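You operate a simulated robot arm through the tools that you are given. There is no shell and no other tool.

The job below is to be done with a simulated robot arm. You get a single attempt, and the scene is never put back.

TASK
Roll the loose tape on carton 65 flat at the rail and put the carton in the send tray.
Fine: close the orange block to the carton's length for rolling, slide it right out after; put the roller back.

Only the result counts: the job must be done as asked and must still hold three seconds after the hand-in. Knocking over, shifting, dropping, spilling or breaking anything else fails it.

THE ROBOT
A 7-joint arm with a two-finger parallel gripper, fixed in place. Base frame: the origin is at the foot of the arm, x ahead of it, y to its left, z up; the work surface is at about z = 870. Lengths are in mm, angles in degrees, forces in N, time in s.
Its first joint turns from -149.0 to 149.0 degrees. Payload 3.5 kg.
Tool frame: the origin (TCP) lies between the finger pads and is the grasp point; the fingertips stand 23 mm ahead of it; z points along the fingers, y is the line along which they close. The gripper opens to 94 mm. The fingers are 38 mm wide and 10 mm thick; the gripper's body (54 by 96 mm) begins 39 mm behind the TCP.
Orientation is that of the tool frame in the base frame, as [roll, pitch, yaw] about the fixed x, y, z axes, in that order (R = Rz(yaw) Ry(pitch) Rx(roll)). With the fingers straight down and closing along the base's y, the tool's x points along the base's -x, its y along +y and its z along -z.

THE INTERFACE
- The arm moves only by the tool send_rows. Its argument "increments" is text: rows parted by semicolons, each of 7 numbers parted by spaces: the turn, a rotation vector about the tool's x, y, z in rad, then the shift along the tool's x, y, z in mm, then the closure, from 0 (fully open) to 1 (shut). In form: ax ay az x y z gripper; .... A call has 1 to 20 rows; each row shifts and turns the commanded pose from where the row before left it, along the tool's axes as they then stand. A row lasts 0.2 s, in which the tool goes at most 50 mm and 8.6 degrees; a call with a longer step from one row to the next is refused whole, and so is a gripper value outside its range. A pose out of reach is approached as far as the arm can. The call stops where the force on the tool passes 90 N (or 10 N more than at its start, if that is more) or the arm is blocked; 0.2 s more then pass. The fingers move at their own pace (about 153 mm/s each) and stop on an object; they squeeze with about 31 N. The grip force told is the motor's: it shows also when the fingers shut on nothing. Time passes only in rows, and 0.2 s behind the last, so rows that do not move let the fingers close. The reply holds the time, the measured pose of the TCP, the force on the tool along the base axes, the opening and the grip force, in the units named above and with some noise, with the torque about the TCP (base axes, N m) and any sound that the robot's microphone picked up.
- Cameras (640 x 400 px; columns grow to the right, rows downward): "scene" is fixed at [48.9, 649.1, 1624.3]; the picture's right is [0.07, -1.00, 0.00], its down [-0.83, -0.06, -0.56] and it looks along [0.56, 0.04, -0.83] (base axes); focal length 368 px, centre (320, 200). "wrist" rides on the gripper at [86, 16, -74] in the tool frame; the picture's right is [-0.18, 0.98, 0.00], its down [-0.58, -0.11, -0.81] and it looks along [-0.79, -0.15, 0.59] (tool axes); focal length 243 px, centre (320, 200). There is no depth. A picture from a camera that has moved, and an enlarged one, comes with that camera's place and axes in the base frame and with its lens.
- snapshot(camera): a new picture of that camera. It takes no simulated time.
- zoom(camera, box): a new picture of the part [left, top, right, bottom] of that camera's present view, enlarged. It takes no simulated time.
- job_done(): hands the job in; it is judged then, once.

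Places have to be worked out from the pictures, the camera data and where the tool is seen. Open the gripper and draw the arm clear of the work before you hand the job in, unless the task says otherwise.

The tools are called after ">>>" as a command line: name --argument value ..., lists and objects as JSON in quotes. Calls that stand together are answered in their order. send_rows: Moves the arm, as the interface text tells. Its arguments: {"type":"object","properties":{"increments":{"type":"string"}},"required":["increments"]} The other tools are called the same way: snapshot (camera) takes a picture; zoom (camera, box) takes an enlarged picture of a part of a camera's view; job_done () hands the job in.

At the start:

```text
clock: 0.0
eef_pos: [480.9, 986.5, 1201.4]
tool_rot: [-180.0, 0.0, 180.0]
contact_force: [0.1, -0.7, 0.1]
torque: [-0.01, -0.03, 0.06]
width: 94.0
gripper_force: 0.1
```

scene: 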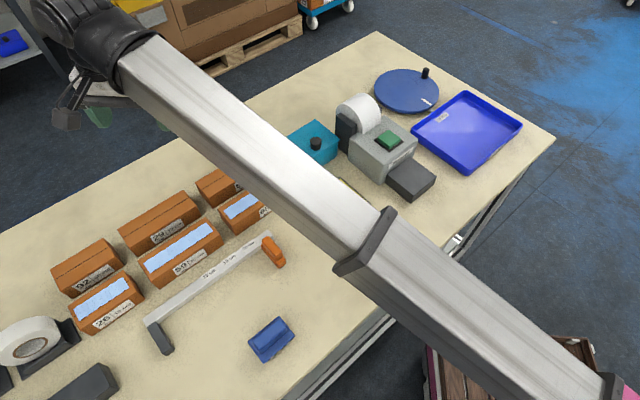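
wrist: 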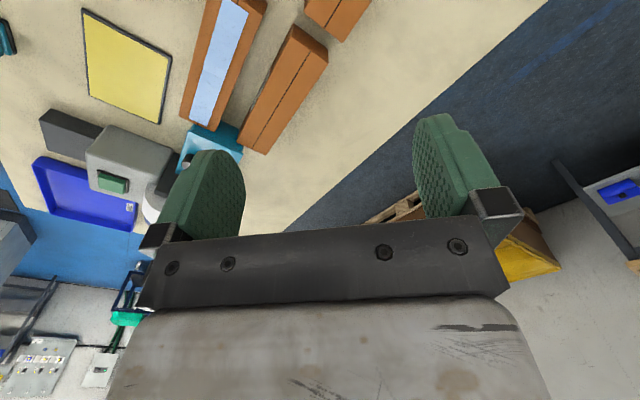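

The first pictures show several cartons, a rail with an orange sliding block, a blue roller and a tray, with the arm blocking part of the view. I'll enlarge the views to read the labels before moving.

>>> zoom --camera "scene" --box '[40, 160, 300, 360]'

>>> zoom --camera "scene" --box '[280, 60, 540, 220]'

>>> zoom --camera "scene" --box '[130, 220, 310, 370]'

```text
2.00 times, centred on (170, 260) of scene
camera zoom: at [48.9, 649.1, 1624.3], right [0.07, -1.0, 0.0], down [-0.83, -0.06, -0.56], along [0.56, 0.04, -0.83], focal length 735 px, centre (620, 80)
```

zoom: 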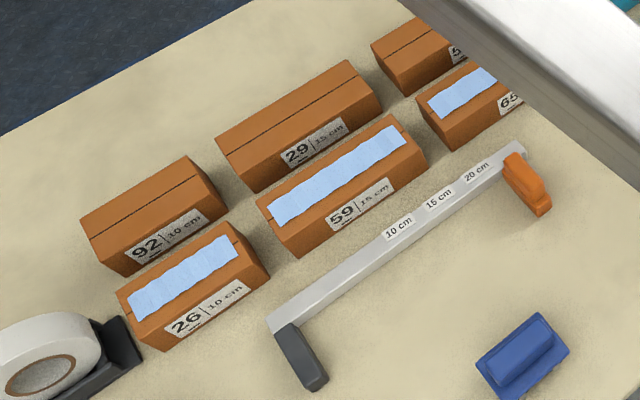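

```text
2.46 times, centred on (410, 140) of scene
camera zoom: at [48.9, 649.1, 1624.3], right [0.07, -1.0, 0.0], down [-0.83, -0.06, -0.56], along [0.56, 0.04, -0.83], focal length 905 px, centre (98, 348)
```

zoom: 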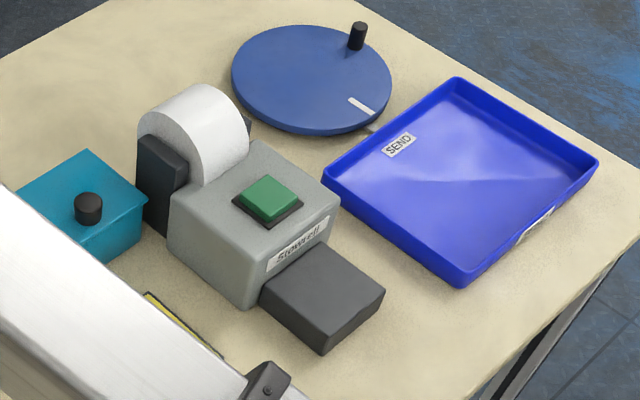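

```text
2.67 times, centred on (220, 295) of scene
camera zoom: at [48.9, 649.1, 1624.3], right [0.07, -1.0, 0.0], down [-0.83, -0.06, -0.56], along [0.56, 0.04, -0.83], focal length 980 px, centre (587, -53)
```

zoom: 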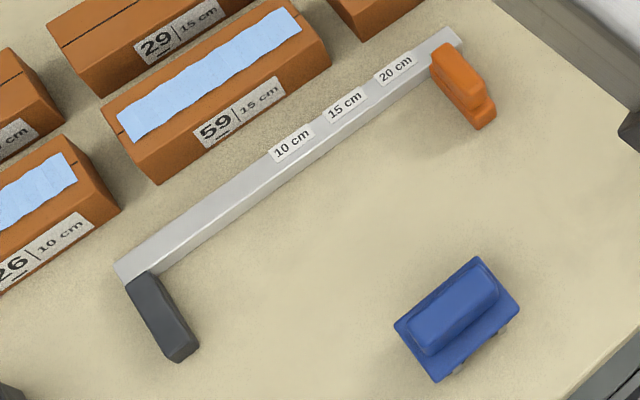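

Carton 65 sits behind the rail's right end, partly hidden by the arm. I'll swing the arm at height toward smaller y to clear the scene view.

>>> send_rows --increments "0 0 0 -5.6 -46.9 -3.5 0;0 0 0 -5.6 -46.9 -3.5 0;0 0 0 -5.6 -46.9 -3.5 0;0 0 0 -5.6 -46.9 -3.5 0;0 0 0 -5.6 -46.9 -3.5 0;0 0 0 -5.6 -46.9 -3.5 0;0 0 0 -5.6 -46.9 -3.5 0;0 0 0 -5.6 -46.9 -3.5 0;0 0 0 -5.6 -46.9 -3.5 0;0 0 0 -5.6 -46.9 -3.5 0;0 0 0 -5.6 -46.9 -3.5 0;0 0 0 -5.6 -46.9 -3.5 0;0 0 0 -5.6 -46.9 -3.5 0;0 0 0 -5.6 -46.9 -3.5 0"

```text
clock: 3.0
eef_pos: [605.8, 372.4, 1119.6]
tool_rot: [179.5, 0.8, -179.9]
contact_force: [0.1, -0.9, 0.0]
torque: [-0.01, -0.02, 0.01]
width: 93.9
gripper_force: 0.1
out of reach, approached as far as the arm can: row 5, 6, 7, 8, 9, 10, 11, 12, 13, 14
```

The arm lagged and some rows were beyond reach because of the height. I'll look at the scene now that it is clear of the cartons.

>>> snapshot --camera "scene"

>>> zoom --camera "scene" --box '[110, 140, 310, 265]'

>>> snapshot --camera "wrist"

```text
taken
```

scene: 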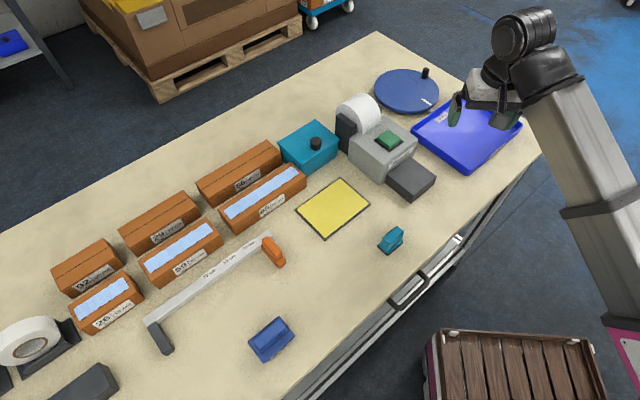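

```text
3.20 times, centred on (210, 202) of scene
camera zoom: at [48.9, 649.1, 1624.3], right [0.07, -1.0, 0.0], down [-0.83, -0.06, -0.56], along [0.56, 0.04, -0.83], focal length 1176 px, centre (672, 192)
```

zoom: 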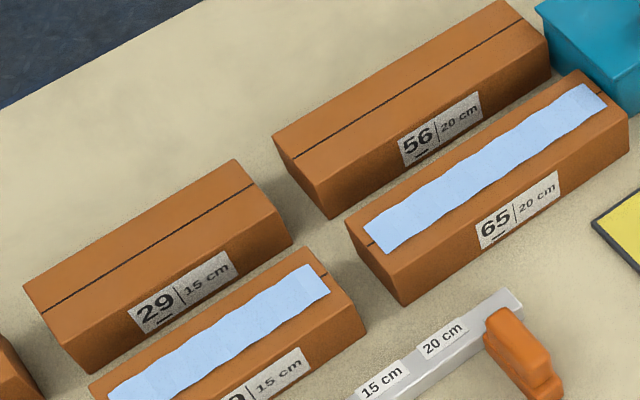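

```text
taken
camera wrist: at [516.8, 389.2, 1194.7], right [0.18, 0.98, 0.01], down [0.57, -0.11, 0.81], along [0.8, -0.14, -0.58], focal length 243 px, centre (320, 200)
```

wrist: 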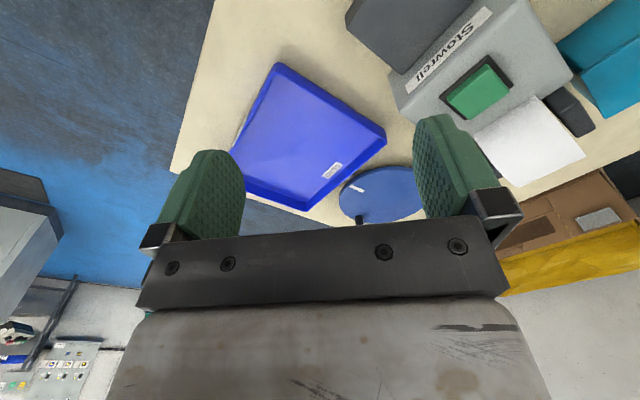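

Carton 65 is 20 cm long, with its tape sitting wavy on top. I'll look closer at the roller, the small teal object and the block.

>>> zoom --camera "scene" --box '[360, 210, 440, 260]'

>>> zoom --camera "scene" --box '[230, 300, 326, 360]'

>>> zoom --camera "scene" --box '[200, 215, 312, 285]'

>>> zoom --camera "scene" --box '[120, 290, 216, 360]'

>>> zoom --camera "scene" --box '[190, 130, 318, 240]'

>>> zoom --camera "scene" --box '[400, 80, 540, 180]'

```text
8.00 times, centred on (400, 235) of scene
camera zoom: at [48.9, 649.1, 1624.3], right [0.07, -1.0, 0.0], down [-0.83, -0.06, -0.56], along [0.56, 0.04, -0.83], focal length 2941 px, centre (-320, -80)
```

zoom: 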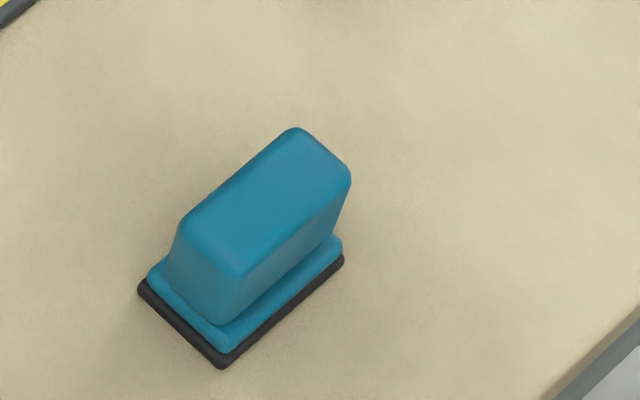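

```text
6.67 times, centred on (278, 330) of scene
camera zoom: at [48.9, 649.1, 1624.3], right [0.07, -1.0, 0.0], down [-0.83, -0.06, -0.56], along [0.56, 0.04, -0.83], focal length 2450 px, centre (600, -667)
```

zoom: 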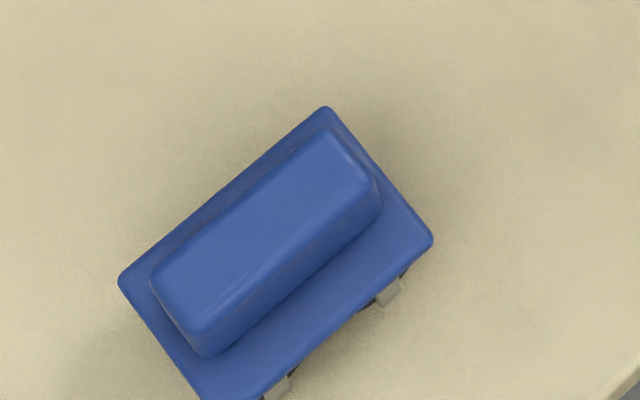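

```text
5.71 times, centred on (256, 250) of scene
camera zoom: at [48.9, 649.1, 1624.3], right [0.07, -1.0, 0.0], down [-0.83, -0.06, -0.56], along [0.56, 0.04, -0.83], focal length 2100 px, centre (686, -86)
```

zoom: 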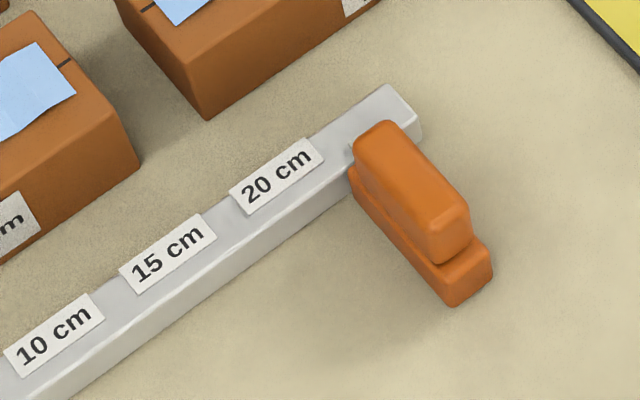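

```text
5.71 times, centred on (168, 325) of scene
camera zoom: at [48.9, 649.1, 1624.3], right [0.07, -1.0, 0.0], down [-0.83, -0.06, -0.56], along [0.56, 0.04, -0.83], focal length 2100 px, centre (1189, -514)
```

zoom: 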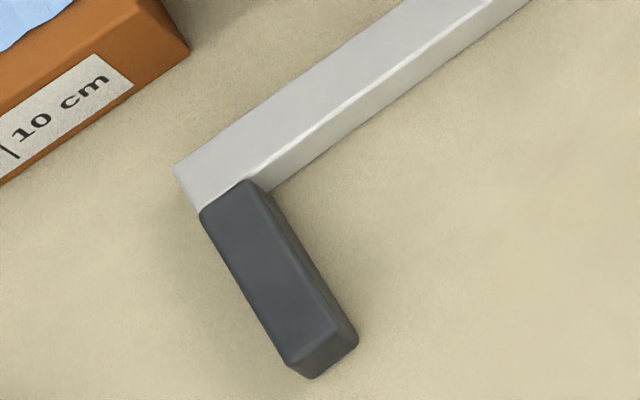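

```text
3.64 times, centred on (254, 185) of scene
camera zoom: at [48.9, 649.1, 1624.3], right [0.07, -1.0, 0.0], down [-0.83, -0.06, -0.56], along [0.56, 0.04, -0.83], focal length 1337 px, centre (560, 254)
```

zoom: 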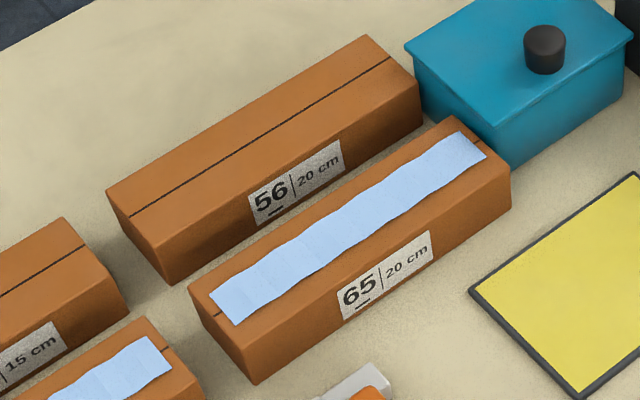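

```text
4.00 times, centred on (470, 130) of scene
camera zoom: at [48.9, 649.1, 1624.3], right [0.07, -1.0, 0.0], down [-0.83, -0.06, -0.56], along [0.56, 0.04, -0.83], focal length 1470 px, centre (-280, 480)
```

zoom: 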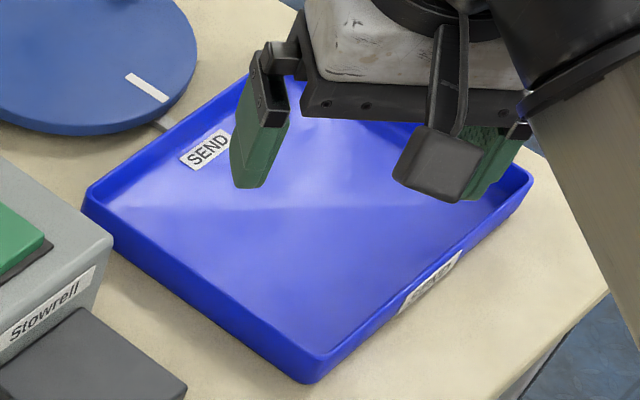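

The blue tool with grey wheels is the roller; the teal one is a stamp on its own pad. I'll zoom in tight on carton 65's ends to get its corners accurately.

>>> zoom --camera "scene" --box '[210, 190, 274, 240]'

>>> zoom --camera "scene" --box '[264, 150, 328, 200]'

>>> zoom --camera "scene" --box '[190, 130, 254, 230]'

```text
8.00 times, centred on (242, 215) of scene
camera zoom: at [48.9, 649.1, 1624.3], right [0.07, -1.0, 0.0], down [-0.83, -0.06, -0.56], along [0.56, 0.04, -0.83], focal length 2941 px, centre (944, 80)
```

zoom: 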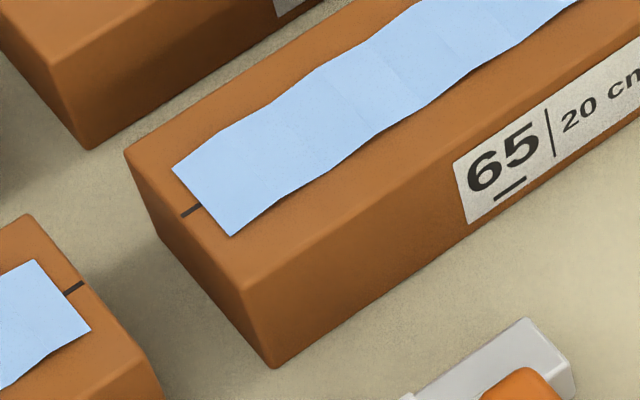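

```text
8.00 times, centred on (296, 175) of scene
camera zoom: at [48.9, 649.1, 1624.3], right [0.07, -1.0, 0.0], down [-0.83, -0.06, -0.56], along [0.56, 0.04, -0.83], focal length 2941 px, centre (512, 400)
```

zoom: 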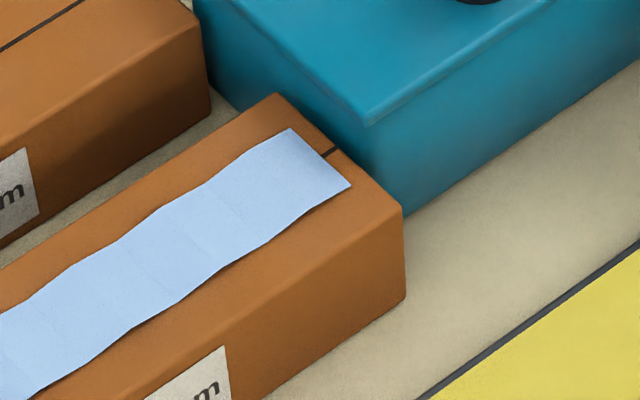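

```text
4.00 times, centred on (222, 180) of scene
camera zoom: at [48.9, 649.1, 1624.3], right [0.07, -1.0, 0.0], down [-0.83, -0.06, -0.56], along [0.56, 0.04, -0.83], focal length 1470 px, centre (712, 280)
```

zoom: 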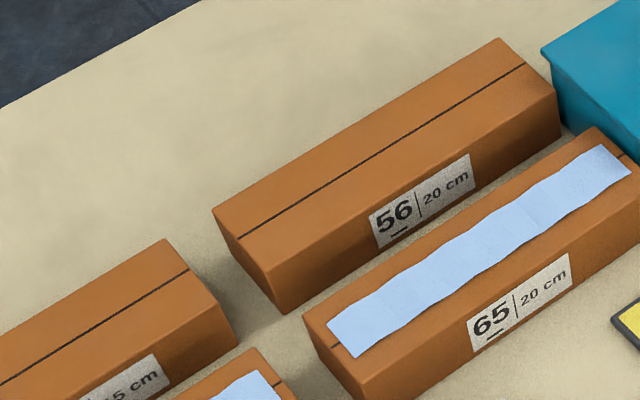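

Carton 65 is about 210 x 58 x 50 mm, centred near (537, 817), with its long axis at -45°. The rail's front face is about 1220/√2 from the base along the diagonal. I'll test the arm by coming down a little and check how the commanded pose behaves.

>>> send_rows --increments "0 0 0 0 0 40 0;0 0 0 0 0 40 0;0 0 0 0 0 40 0;0 0 0 0 0 0 0"

```text
clock: 4.0
eef_pos: [610.2, 371.3, 1002.3]
tool_rot: [-180.0, 0.0, 180.0]
contact_force: [0.4, 0.3, 0.0]
torque: [0.02, -0.01, 0.0]
width: 94.1
gripper_force: 0.1
```

The commanded pose resumes from where the arm actually reached. I'll rise to about 1080 and turn the tool 45° to line up with the carton's direction.

>>> send_rows --increments "0 0 0 0 0 -40 0;0 0 0 0 0 -40 0;0 0 0.1309 0 0 0 0;0 0 0.1309 0 0 0 0;0 0 0.1309 0 0 0 0;0 0 0.1309 0 0 0 0;0 0 0.1309 0 0 0 0;0 0 0.1309 0 0 0 0;0 0 0 0 0 0 0"

```text
clock: 6.0
eef_pos: [608.9, 372.7, 1081.1]
tool_rot: [-180.0, 0.0, 134.9]
contact_force: [-0.1, 0.2, 0.2]
torque: [-0.03, 0.01, 0.0]
width: 94.0
gripper_force: 0.0
```

Yaw is now 135°, so tool x runs along the rail direction and tool y across it. I'll travel at height to above carton 65.

>>> send_rows --increments "0 0 0 36.5 26.4 0 0;0 0 0 36.5 26.4 0 0;0 0 0 36.5 26.4 0 0;0 0 0 36.5 26.4 0 0;0 0 0 36.5 26.4 0 0;0 0 0 36.5 26.4 0 0;0 0 0 36.5 26.4 0 0;0 0 0 36.5 26.4 0 0;0 0 0 36.5 26.4 0 0;0 0 0 36.5 26.4 0 0;0 0 0 0 0 0 0"

>>> snapshot --camera "wrist"

>>> snapshot --camera "scene"

```text
clock: 8.4
eef_pos: [534.8, 817.0, 1082.2]
tool_rot: [180.0, 0.0, 134.9]
contact_force: [-0.5, -0.7, 1.0]
torque: [0.0, 0.02, 0.01]
width: 94.3
gripper_force: 0.2
```

```text
taken
camera wrist: at [483.4, 891.0, 1156.8], right [0.82, 0.57, 0.0], down [0.33, -0.49, 0.81], along [0.46, -0.67, -0.59], focal length 243 px, centre (320, 200)
```

wrist: 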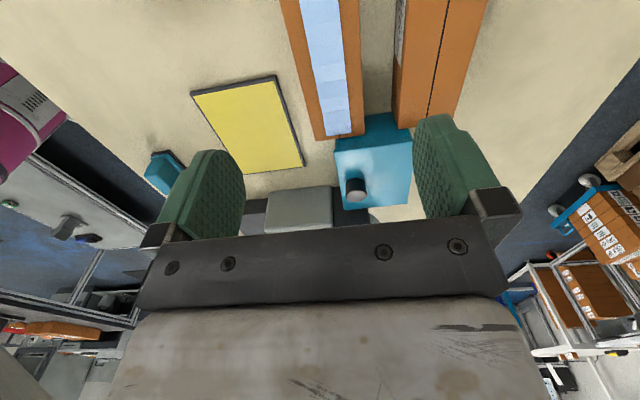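

```text
taken
```

scene: 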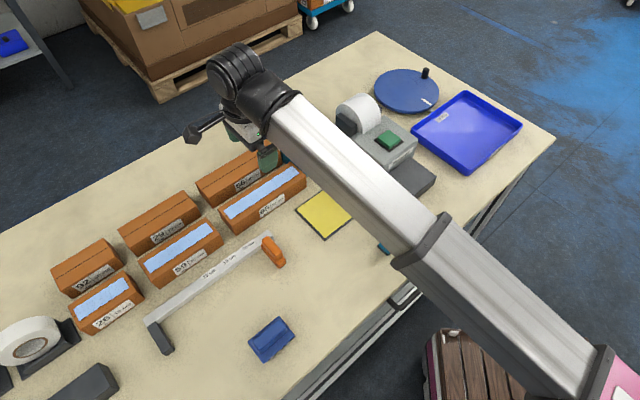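

The wrist view matches my estimate of the carton's right end within a couple of pixels. I'll enlarge it to refine the carton's width and centre line.

>>> zoom --camera "wrist" --box '[240, 0, 440, 150]'

```text
2.67 times, centred on (340, 75) of wrist
camera zoom: at [483.4, 891.0, 1156.8], right [0.82, 0.57, 0.0], down [0.33, -0.49, 0.81], along [0.46, -0.67, -0.59], focal length 647 px, centre (267, 533)
```

zoom: 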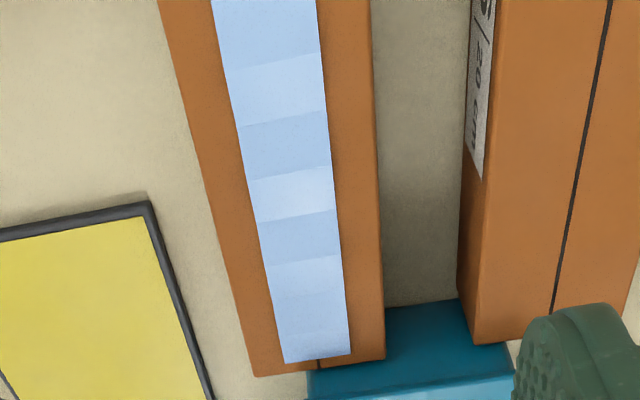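

The gap around carton 65 is wide enough for the fingers on both sides. I'll nudge 2–3 mm across and descend in stages, keeping the fingertips above the rail's 23 mm height.

>>> send_rows --increments "0 0 0 -7.5 2.6 30 0;0 0 0 0 0 30 0;0 0 0 0 0 30 0;0 0 0 0 0 30 0;0 0 0 0 0 0 0"

>>> snapshot --camera "wrist"

>>> zoom --camera "scene" --box '[190, 110, 318, 240]'

```text
clock: 9.6
eef_pos: [544.6, 811.9, 961.3]
tool_rot: [179.9, 0.0, 135.0]
contact_force: [0.4, 0.7, 0.2]
torque: [-0.04, 0.02, 0.02]
width: 93.8
gripper_force: 0.1
```

```text
taken
camera wrist: at [492.7, 885.8, 1036.6], right [0.82, 0.57, 0.0], down [0.33, -0.49, 0.81], along [0.46, -0.66, -0.59], focal length 243 px, centre (320, 200)
```

wrist: 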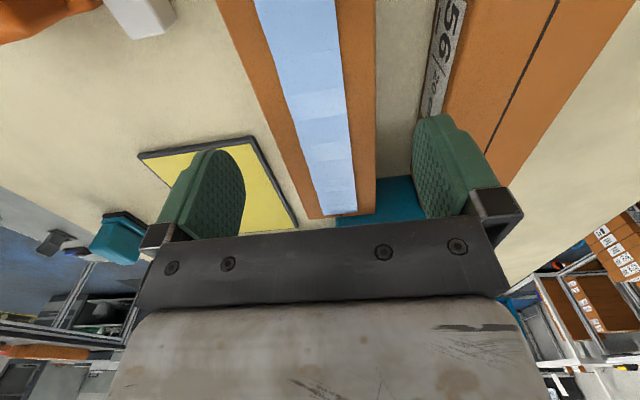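

```text
3.08 times, centred on (254, 175) of scene
camera zoom: at [48.9, 649.1, 1624.3], right [0.07, -1.0, 0.0], down [-0.83, -0.06, -0.56], along [0.56, 0.04, -0.83], focal length 1131 px, centre (523, 277)
```

zoom: 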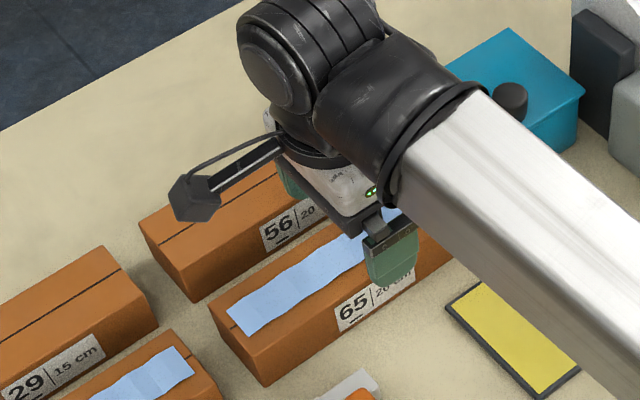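

The fingers straddle carton 65 cleanly with a gap to carton 56. I'll descend to TCP z ≈ 920 and then close the gripper.

>>> send_rows --increments "0 0 0 0 0 20 0;0 0 0 0 0 20 0;0 0 0 0 0 0 0"

>>> zoom --camera "scene" --box '[210, 150, 310, 240]'

```text
clock: 10.4
eef_pos: [543.0, 811.6, 920.7]
tool_rot: [-179.9, -0.1, 135.0]
contact_force: [-0.2, 1.1, 0.4]
torque: [0.02, -0.03, -0.01]
width: 94.1
gripper_force: 0.1
```

```text
4.44 times, centred on (260, 195) of scene
camera zoom: at [48.9, 649.1, 1624.3], right [0.07, -1.0, 0.0], down [-0.83, -0.06, -0.56], along [0.56, 0.04, -0.83], focal length 1634 px, centre (587, 222)
```

zoom: 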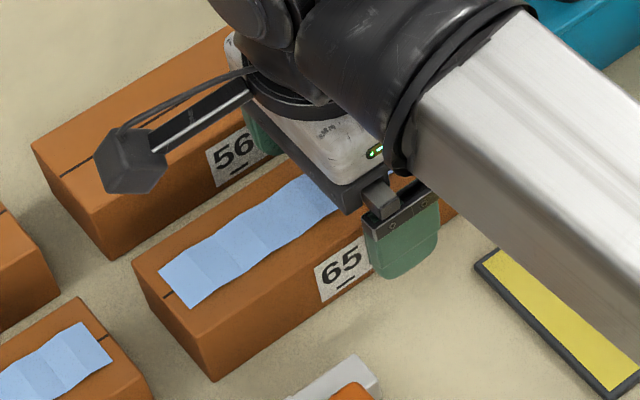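

The tips are at about z 897, beside the carton's upper half. Closing the gripper now.

>>> send_rows --increments "0 0 0 0 0 0 1;0 0 0 0 0 0 1;0 0 0 0 0 0 1"

```text
clock: 11.2
eef_pos: [543.8, 812.7, 921.8]
tool_rot: [180.0, 0.1, 135.1]
contact_force: [0.5, 0.3, -0.1]
torque: [-0.05, -0.02, 0.01]
width: 62.0
gripper_force: 30.9
```

The gripper holds the carton at a width of 62 mm. I'll lift gently and check the load and level.

>>> send_rows --increments "0 0 0 0 0 -10 1;0 0 0 0 0 -15 1;0 0 0 0 0 -25 1;0 0 0 0 0 0 1"

>>> zoom --camera "scene" --box '[190, 110, 318, 240]'

>>> snapshot --camera "wrist"

```text
clock: 12.2
eef_pos: [544.7, 813.1, 972.5]
tool_rot: [-179.9, 0.0, 135.1]
contact_force: [0.3, -0.5, -3.9]
torque: [-0.01, 0.02, 0.02]
width: 61.7
gripper_force: 30.9
```

```text
3.08 times, centred on (254, 175) of scene
camera zoom: at [48.9, 649.1, 1624.3], right [0.07, -1.0, 0.0], down [-0.83, -0.06, -0.56], along [0.56, 0.04, -0.83], focal length 1131 px, centre (523, 277)
```

zoom: 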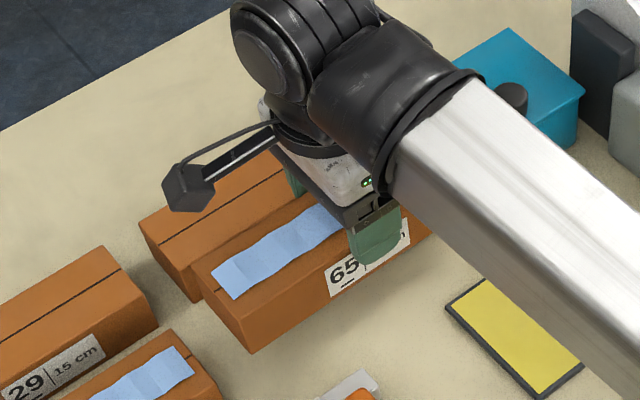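

```text
taken
camera wrist: at [492.9, 887.4, 1047.0], right [0.82, 0.57, 0.0], down [0.33, -0.49, 0.81], along [0.46, -0.67, -0.59], focal length 243 px, centre (320, 200)
```

wrist: 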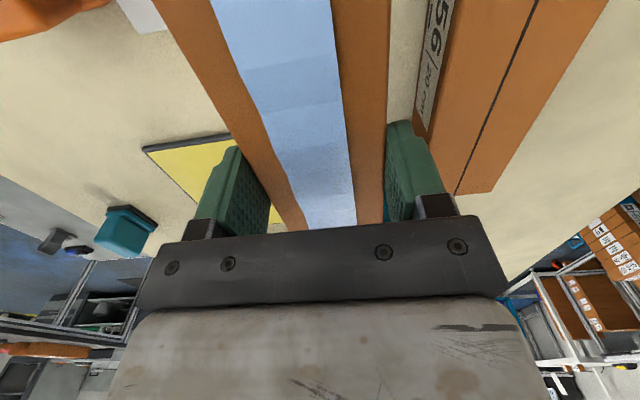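

The carton hangs level at about 0.4 kg. Before placing it I'll measure the rail's stop more closely.

>>> zoom --camera "scene" --box '[136, 305, 184, 360]'

>>> zoom --camera "scene" --box '[250, 225, 298, 275]'

```text
7.27 times, centred on (160, 332) of scene
camera zoom: at [48.9, 649.1, 1624.3], right [0.07, -1.0, 0.0], down [-0.83, -0.06, -0.56], along [0.56, 0.04, -0.83], focal length 2673 px, centre (1484, -764)
```

zoom: 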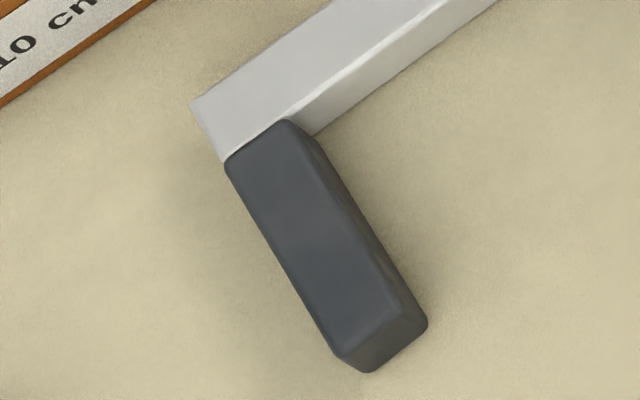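

```text
8.00 times, centred on (274, 250) of scene
camera zoom: at [48.9, 649.1, 1624.3], right [0.07, -1.0, 0.0], down [-0.83, -0.06, -0.56], along [0.56, 0.04, -0.83], focal length 2941 px, centre (688, -200)
```

zoom: 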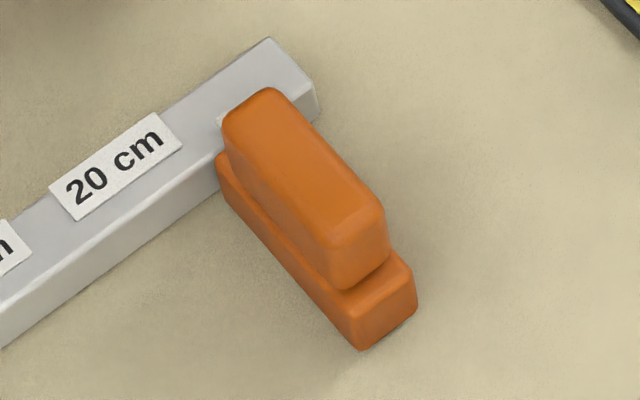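

The stop face is about at s = -533.5 along the rail and the rail's front face at q = 863 across it. I'll lift more and carry carton 65 over the rail to a spot a few millimetres short of both.

>>> send_rows --increments "0 0 0 0 0 -25 1;0 0 0 0 0 -25 1;0 0 0 22.6 -13.2 0 1;0 0 0 22.6 -13.2 0 1;0 0 0 22.6 -13.2 0 1;0 0 0 22.6 -13.2 0 1;0 0 0 22.6 -13.2 0 1;0 0 0 22.6 -13.2 0 1;0 0 0 22.6 -13.2 0 1;0 0 0 22.6 -13.2 0 1;0 0 0 22.6 -13.2 0 1;0 0 0 22.6 -13.2 0 1;0 0 0 0 0 0 1"

>>> snapshot --camera "scene"

>>> snapshot --camera "wrist"

```text
clock: 15.0
eef_pos: [291.5, 880.6, 1022.5]
tool_rot: [-179.9, 0.0, 134.9]
contact_force: [-0.4, -0.6, -3.7]
torque: [-0.03, -0.02, 0.03]
width: 61.8
gripper_force: 31.2
```

```text
taken
```

scene: 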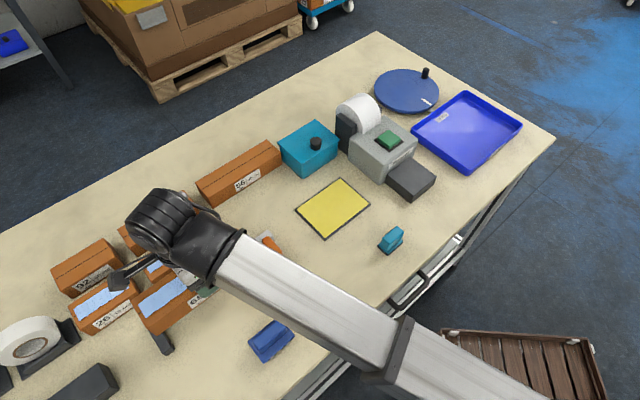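

```text
taken
camera wrist: at [239.7, 954.7, 1097.8], right [0.82, 0.57, 0.0], down [0.33, -0.49, 0.81], along [0.46, -0.67, -0.59], focal length 243 px, centre (320, 200)
```

wrist: 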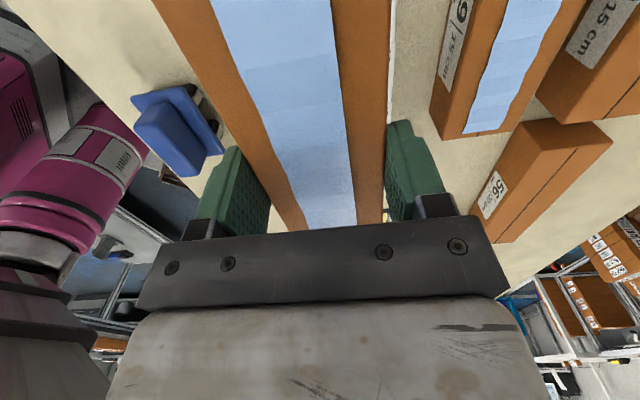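

The carton hangs over the rail bay. I'll zoom on its left end and the stop to check the gap before lowering.

>>> zoom --camera "scene" --box '[100, 255, 220, 365]'

```text
3.64 times, centred on (160, 310) of scene
camera zoom: at [48.9, 649.1, 1624.3], right [0.07, -1.0, 0.0], down [-0.83, -0.06, -0.56], along [0.56, 0.04, -0.83], focal length 1337 px, centre (902, -200)
```

zoom: 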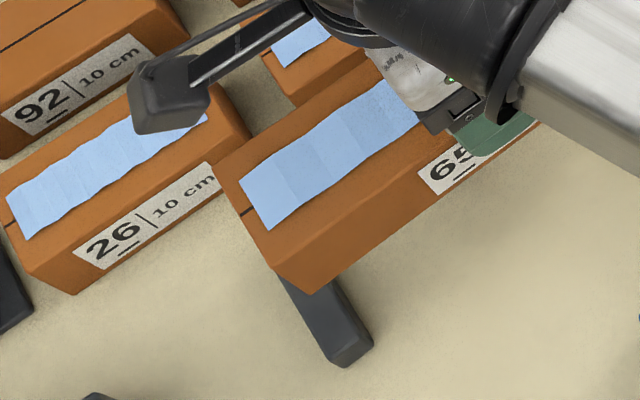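

The carton's left end is about 4 mm short of the stop and its back about 4 mm off the rail, as planned. Lowering in stages.

>>> send_rows --increments "0 0 0 0 0 25 1;0 0 0 0 0 25 1;0 0 0 0 0 25 1;0 0 0 0 0 15 1;0 0 0 0 0 0 1"

>>> zoom --camera "scene" --box '[100, 255, 220, 365]'

```text
clock: 16.2
eef_pos: [290.6, 879.4, 932.8]
tool_rot: [179.9, 0.0, 135.0]
contact_force: [6.0, -1.2, 12.9]
torque: [0.31, 0.7, -0.18]
width: 61.7
gripper_force: 31.6
```

```text
3.64 times, centred on (160, 310) of scene
camera zoom: at [48.9, 649.1, 1624.3], right [0.07, -1.0, 0.0], down [-0.83, -0.06, -0.56], along [0.56, 0.04, -0.83], focal length 1337 px, centre (902, -200)
```

zoom: 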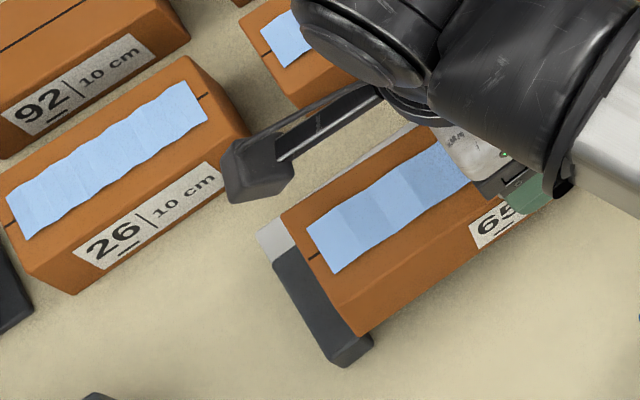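

There's a contact of about 17 N upward plus a push away from the stop, 11 mm before the table is expected. I'll stop and look closely at the carton's left end.

>>> zoom --camera "scene" --box '[140, 290, 230, 360]'

>>> zoom --camera "scene" --box '[210, 230, 300, 300]'

>>> snapshot --camera "wrist"

```text
5.71 times, centred on (185, 325) of scene
camera zoom: at [48.9, 649.1, 1624.3], right [0.07, -1.0, 0.0], down [-0.83, -0.06, -0.56], along [0.56, 0.04, -0.83], focal length 2100 px, centre (1091, -514)
```

zoom: 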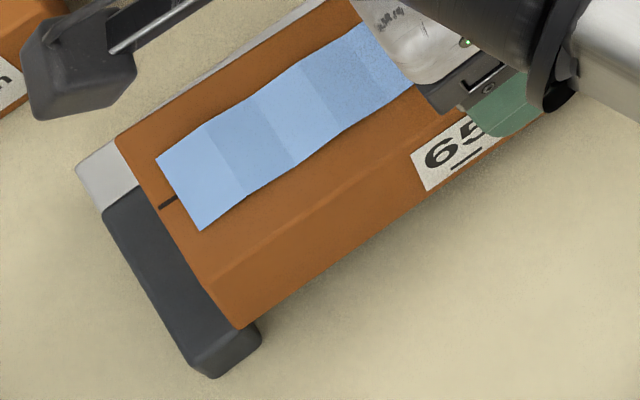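

```text
5.71 times, centred on (255, 265) of scene
camera zoom: at [48.9, 649.1, 1624.3], right [0.07, -1.0, 0.0], down [-0.83, -0.06, -0.56], along [0.56, 0.04, -0.83], focal length 2100 px, centre (691, -171)
```

zoom: 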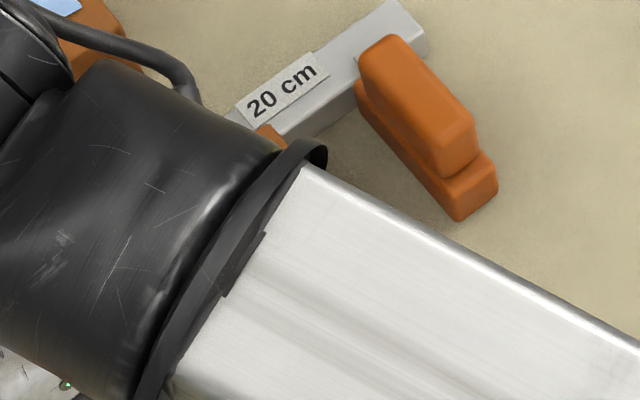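

```text
taken
camera wrist: at [239.6, 954.1, 1008.6], right [0.83, 0.56, 0.0], down [0.33, -0.49, 0.81], along [0.46, -0.66, -0.59], focal length 243 px, centre (320, 200)
```

wrist: 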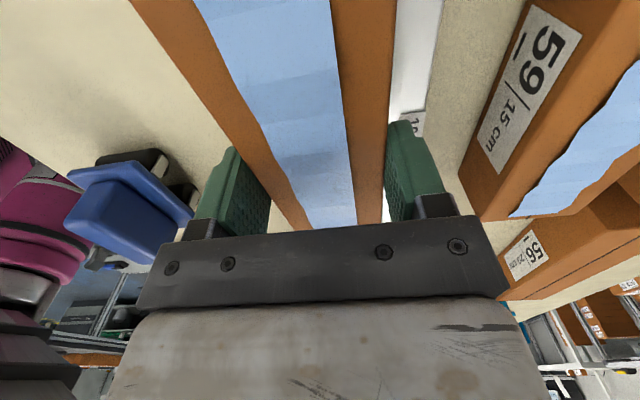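

The carton's left end is sitting up on the stop, tilted about 8° in the grip, so my gap estimate was a few millimetres off. I'll rise 25 mm, back off 10 mm along the rail, and come down again.

>>> send_rows --increments "0 0 0 0 0 -10 1;0 0 0 0 0 -15 1;0 0 0 -10 0 0 1;0 0 0 0 0 0 1"

>>> zoom --camera "scene" --box '[130, 255, 250, 365]'

```text
clock: 17.2
eef_pos: [298.1, 873.8, 956.7]
tool_rot: [-180.0, 0.1, 135.0]
contact_force: [-0.4, 0.2, -4.5]
torque: [-0.01, -0.03, -0.02]
width: 61.8
gripper_force: 31.4
```

```text
3.64 times, centred on (190, 310) of scene
camera zoom: at [48.9, 649.1, 1624.3], right [0.07, -1.0, 0.0], down [-0.83, -0.06, -0.56], along [0.56, 0.04, -0.83], focal length 1337 px, centre (793, -200)
```

zoom: 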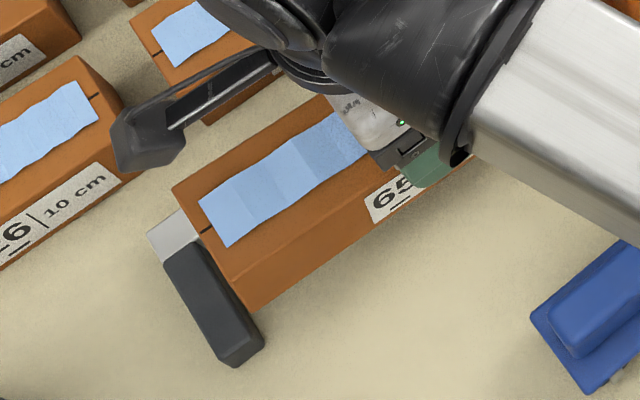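

The left end now clears the stop by roughly 8–10 mm. Lowering slowly, letting the table level the carton in the grip.

>>> send_rows --increments "0 0 0 0 0 10 1;0 0 0 0 0 10 1;0 0 0 0 0 5 1;0 0 0 0 0 3 1;0 0 0 0 0 3 1;0 0 0 0 0 0 1"

>>> zoom --camera "scene" --box '[140, 290, 230, 360]'

>>> snapshot --camera "wrist"

```text
clock: 18.6
eef_pos: [298.0, 874.0, 925.6]
tool_rot: [-180.0, 0.0, 135.2]
contact_force: [-2.2, 4.0, 8.3]
torque: [-0.78, -0.69, 0.11]
width: 61.9
gripper_force: 31.0
```

```text
5.71 times, centred on (185, 325) of scene
camera zoom: at [48.9, 649.1, 1624.3], right [0.07, -1.0, 0.0], down [-0.83, -0.06, -0.56], along [0.56, 0.04, -0.83], focal length 2100 px, centre (1091, -514)
```

zoom: 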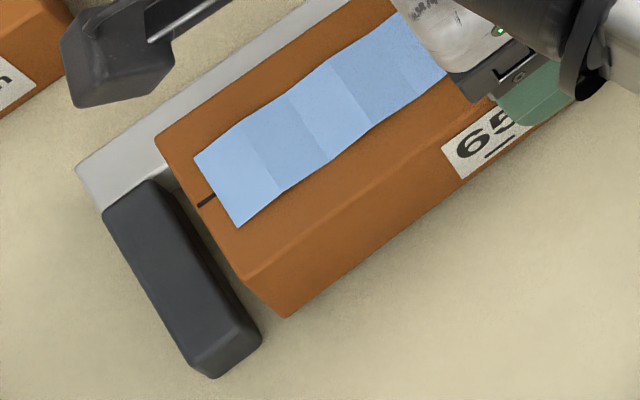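

```text
taken
camera wrist: at [246.0, 947.6, 1001.1], right [0.82, 0.57, 0.0], down [0.33, -0.49, 0.81], along [0.46, -0.66, -0.59], focal length 243 px, centre (320, 200)
```

wrist: 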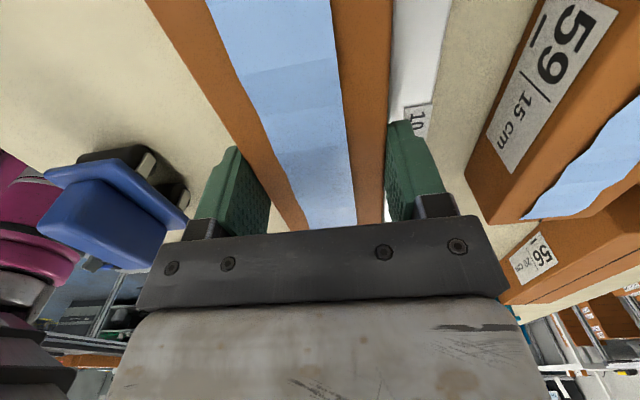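

The carton is beside the stop on the table and partly levelled, with its right end touching. I'll press the last 4 mm gently.

>>> send_rows --increments "0 0 0 0 0 2 1;0 0 0 0 0 2 1;0 0 0 0 0 0 1"

>>> zoom --camera "scene" --box '[140, 290, 230, 360]'

```text
clock: 19.4
eef_pos: [298.0, 873.1, 921.8]
tool_rot: [-180.0, 0.0, 134.9]
contact_force: [-3.0, 3.9, 18.3]
torque: [-0.68, -0.24, -0.05]
width: 61.9
gripper_force: 31.1
```

```text
5.71 times, centred on (185, 325) of scene
camera zoom: at [48.9, 649.1, 1624.3], right [0.07, -1.0, 0.0], down [-0.83, -0.06, -0.56], along [0.56, 0.04, -0.83], focal length 2100 px, centre (1091, -514)
```

zoom: 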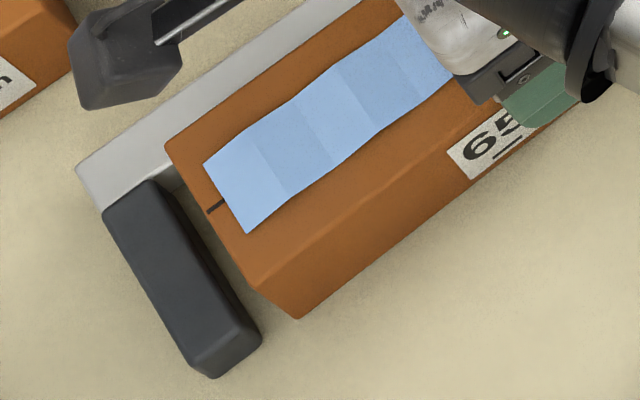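

The carton is down and level. I'll release it slightly so that it settles flat, then check.

>>> send_rows --increments "0 0 0 0 0 -1 0.25;0 0 0 0 0 0 0.25;0 0 0 0 0 0 0.25"

>>> zoom --camera "scene" --box '[140, 290, 230, 360]'

>>> snapshot --camera "wrist"

```text
clock: 20.2
eef_pos: [298.7, 872.6, 922.0]
tool_rot: [-179.9, 0.0, 135.0]
contact_force: [0.0, 0.1, 0.0]
torque: [0.01, -0.01, -0.02]
width: 70.5
gripper_force: 0.1
```

```text
5.71 times, centred on (185, 325) of scene
camera zoom: at [48.9, 649.1, 1624.3], right [0.07, -1.0, 0.0], down [-0.83, -0.06, -0.56], along [0.56, 0.04, -0.83], focal length 2100 px, centre (1091, -514)
```

zoom: 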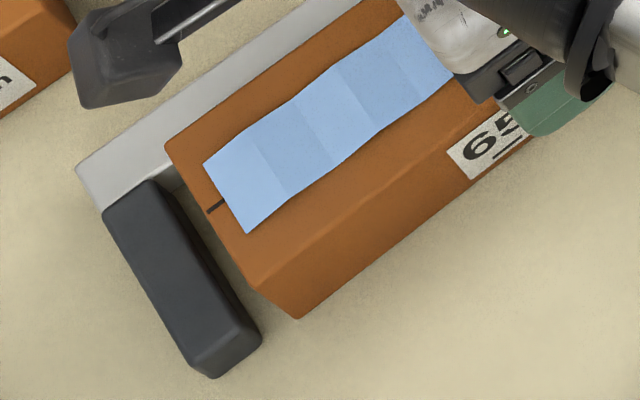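

```text
taken
camera wrist: at [246.8, 946.9, 997.9], right [0.82, 0.57, 0.0], down [0.33, -0.49, 0.81], along [0.46, -0.67, -0.59], focal length 243 px, centre (320, 200)
```

wrist: 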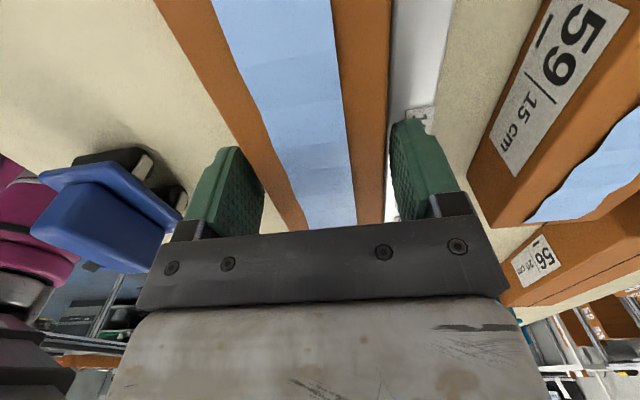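

The carton lies flat with about 13 mm to the stop and 4–5 mm to the rail. I'll regrip and slide it toward both, leaving about 2 mm, then feel for contact.

>>> send_rows --increments "0 0 0 0 0 0 1;0 0 0 0 0 0 1;0 0 0 3 0 0 1;0 0 0 3 0 0 1;0 0 0 3 0 0 1;0 0 0 2 0 0 1;0 0 0 0 1.5 0 1;0 0 0 0 1.5 0 1;0 0 0 0 0 0 1"

>>> zoom --camera "scene" --box '[140, 290, 230, 360]'

```text
clock: 22.2
eef_pos: [292.2, 882.9, 923.1]
tool_rot: [180.0, 0.0, 135.2]
contact_force: [1.2, -10.2, 5.7]
torque: [0.01, 0.1, 0.3]
width: 61.7
gripper_force: 31.1
```

```text
5.71 times, centred on (185, 325) of scene
camera zoom: at [48.9, 649.1, 1624.3], right [0.07, -1.0, 0.0], down [-0.83, -0.06, -0.56], along [0.56, 0.04, -0.83], focal length 2100 px, centre (1091, -514)
```

zoom: 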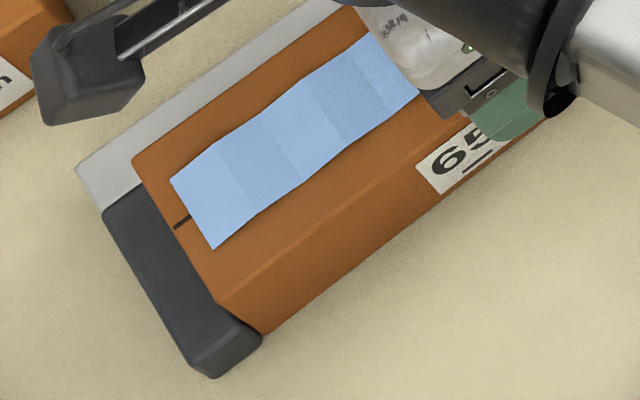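

Contact is felt on both: about 8 N from the stop and 6 N from the rail. A further half-millimetre on each seats it.

>>> send_rows --increments "0 0 0 0.7 0 0 1;0 0 0 0 0.8 0 1;0 0 0 0 0.8 0 1;0 0 0 0 0 0 1"

>>> zoom --camera "scene" --box '[136, 290, 200, 350]'

>>> snapshot --camera "wrist"

```text
clock: 23.2
eef_pos: [295.5, 883.3, 922.7]
tool_rot: [180.0, 0.1, 135.0]
contact_force: [9.2, -22.5, -0.3]
torque: [-0.7, -0.32, 0.71]
width: 61.8
gripper_force: 30.9
```

```text
6.67 times, centred on (168, 320) of scene
camera zoom: at [48.9, 649.1, 1624.3], right [0.07, -1.0, 0.0], down [-0.83, -0.06, -0.56], along [0.56, 0.04, -0.83], focal length 2450 px, centre (1333, -600)
```

zoom: 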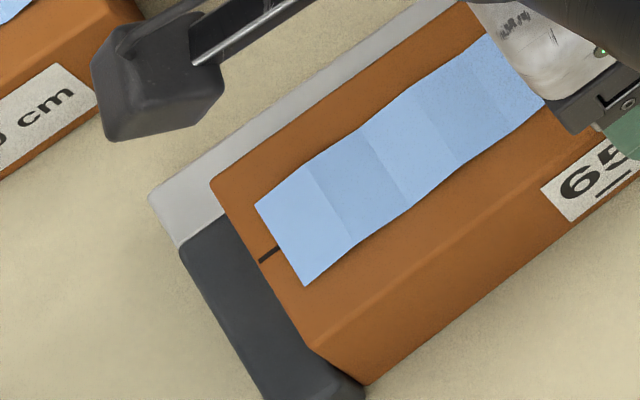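

```text
taken
camera wrist: at [242.4, 957.9, 997.9], right [0.83, 0.56, 0.0], down [0.33, -0.49, 0.81], along [0.46, -0.67, -0.59], focal length 243 px, centre (320, 200)
```

wrist: 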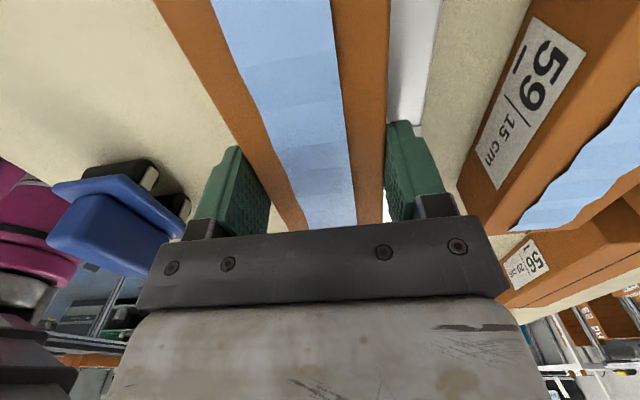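

The carton is seated against the stop (22 N) and rail (9 N). I'll release and rise straight up.

>>> send_rows --increments "0 0 0 0 0 0 0.3;0 0 0 0 0 0 0.3;0 0 0 0 0 -10 0.2;0 0 0 0 0 -30 0.2;0 0 0 0 0 -40 0.2;0 0 0 0 0 0 0.2"

>>> snapshot --camera "scene"

>>> snapshot --camera "wrist"

```text
clock: 24.6
eef_pos: [288.8, 883.8, 1002.4]
tool_rot: [-180.0, 0.1, 135.0]
contact_force: [0.2, 0.4, 0.4]
torque: [0.01, 0.01, -0.04]
width: 75.3
gripper_force: 0.1
```

```text
taken
```

scene: 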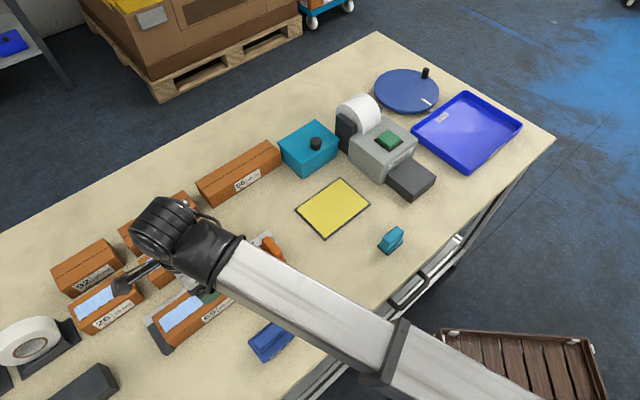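

```text
taken
camera wrist: at [239.2, 958.7, 1077.9], right [0.82, 0.57, 0.0], down [0.33, -0.49, 0.81], along [0.46, -0.67, -0.59], focal length 243 px, centre (320, 200)
```

wrist: 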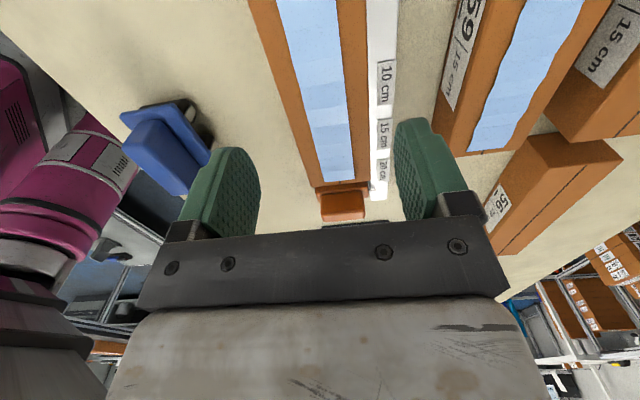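

Carton 65 lies along the rail with the orange block beyond its right end. I'll zoom on the block to measure its gap and height.

>>> zoom --camera "wrist" --box '[280, 140, 400, 225]'

>>> zoom --camera "scene" --box '[200, 220, 310, 310]'

```text
4.71 times, centred on (340, 182) of wrist
camera zoom: at [239.2, 958.7, 1077.9], right [0.82, 0.57, 0.0], down [0.33, -0.49, 0.81], along [0.46, -0.67, -0.59], focal length 1142 px, centre (226, 282)
```

zoom: 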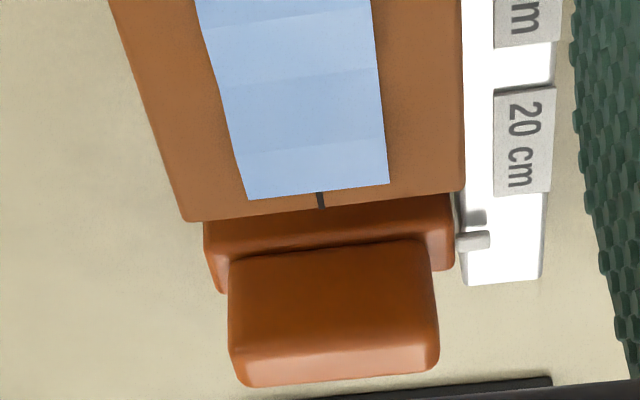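

```text
4.44 times, centred on (255, 265) of scene
camera zoom: at [48.9, 649.1, 1624.3], right [0.07, -1.0, 0.0], down [-0.83, -0.06, -0.56], along [0.56, 0.04, -0.83], focal length 1634 px, centre (609, -89)
```

zoom: 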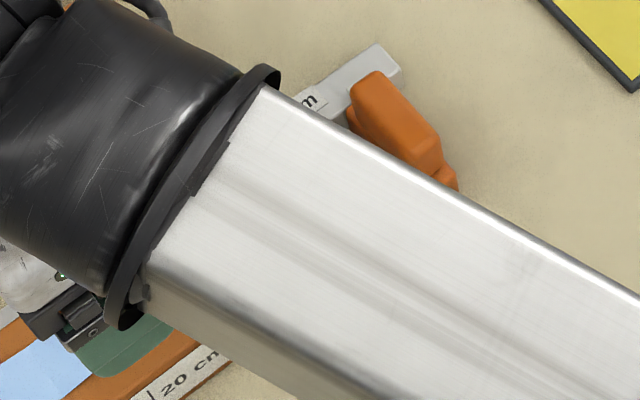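

The knob stands about 10 mm above the carton top and there's a gap of about 42 mm between block and carton. I'll look at the roller's shape from here too before closing the block.

>>> zoom --camera "wrist" --box '[100, 80, 230, 210]'

```text
3.08 times, centred on (165, 145) of wrist
camera zoom: at [239.2, 958.7, 1077.9], right [0.82, 0.57, 0.0], down [0.33, -0.49, 0.81], along [0.46, -0.67, -0.59], focal length 746 px, centre (797, 369)
```

zoom: 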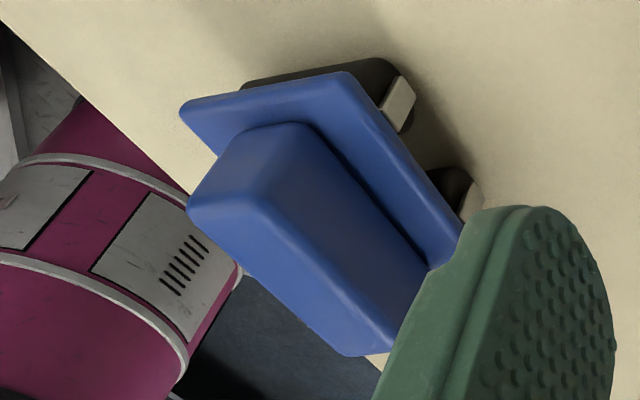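

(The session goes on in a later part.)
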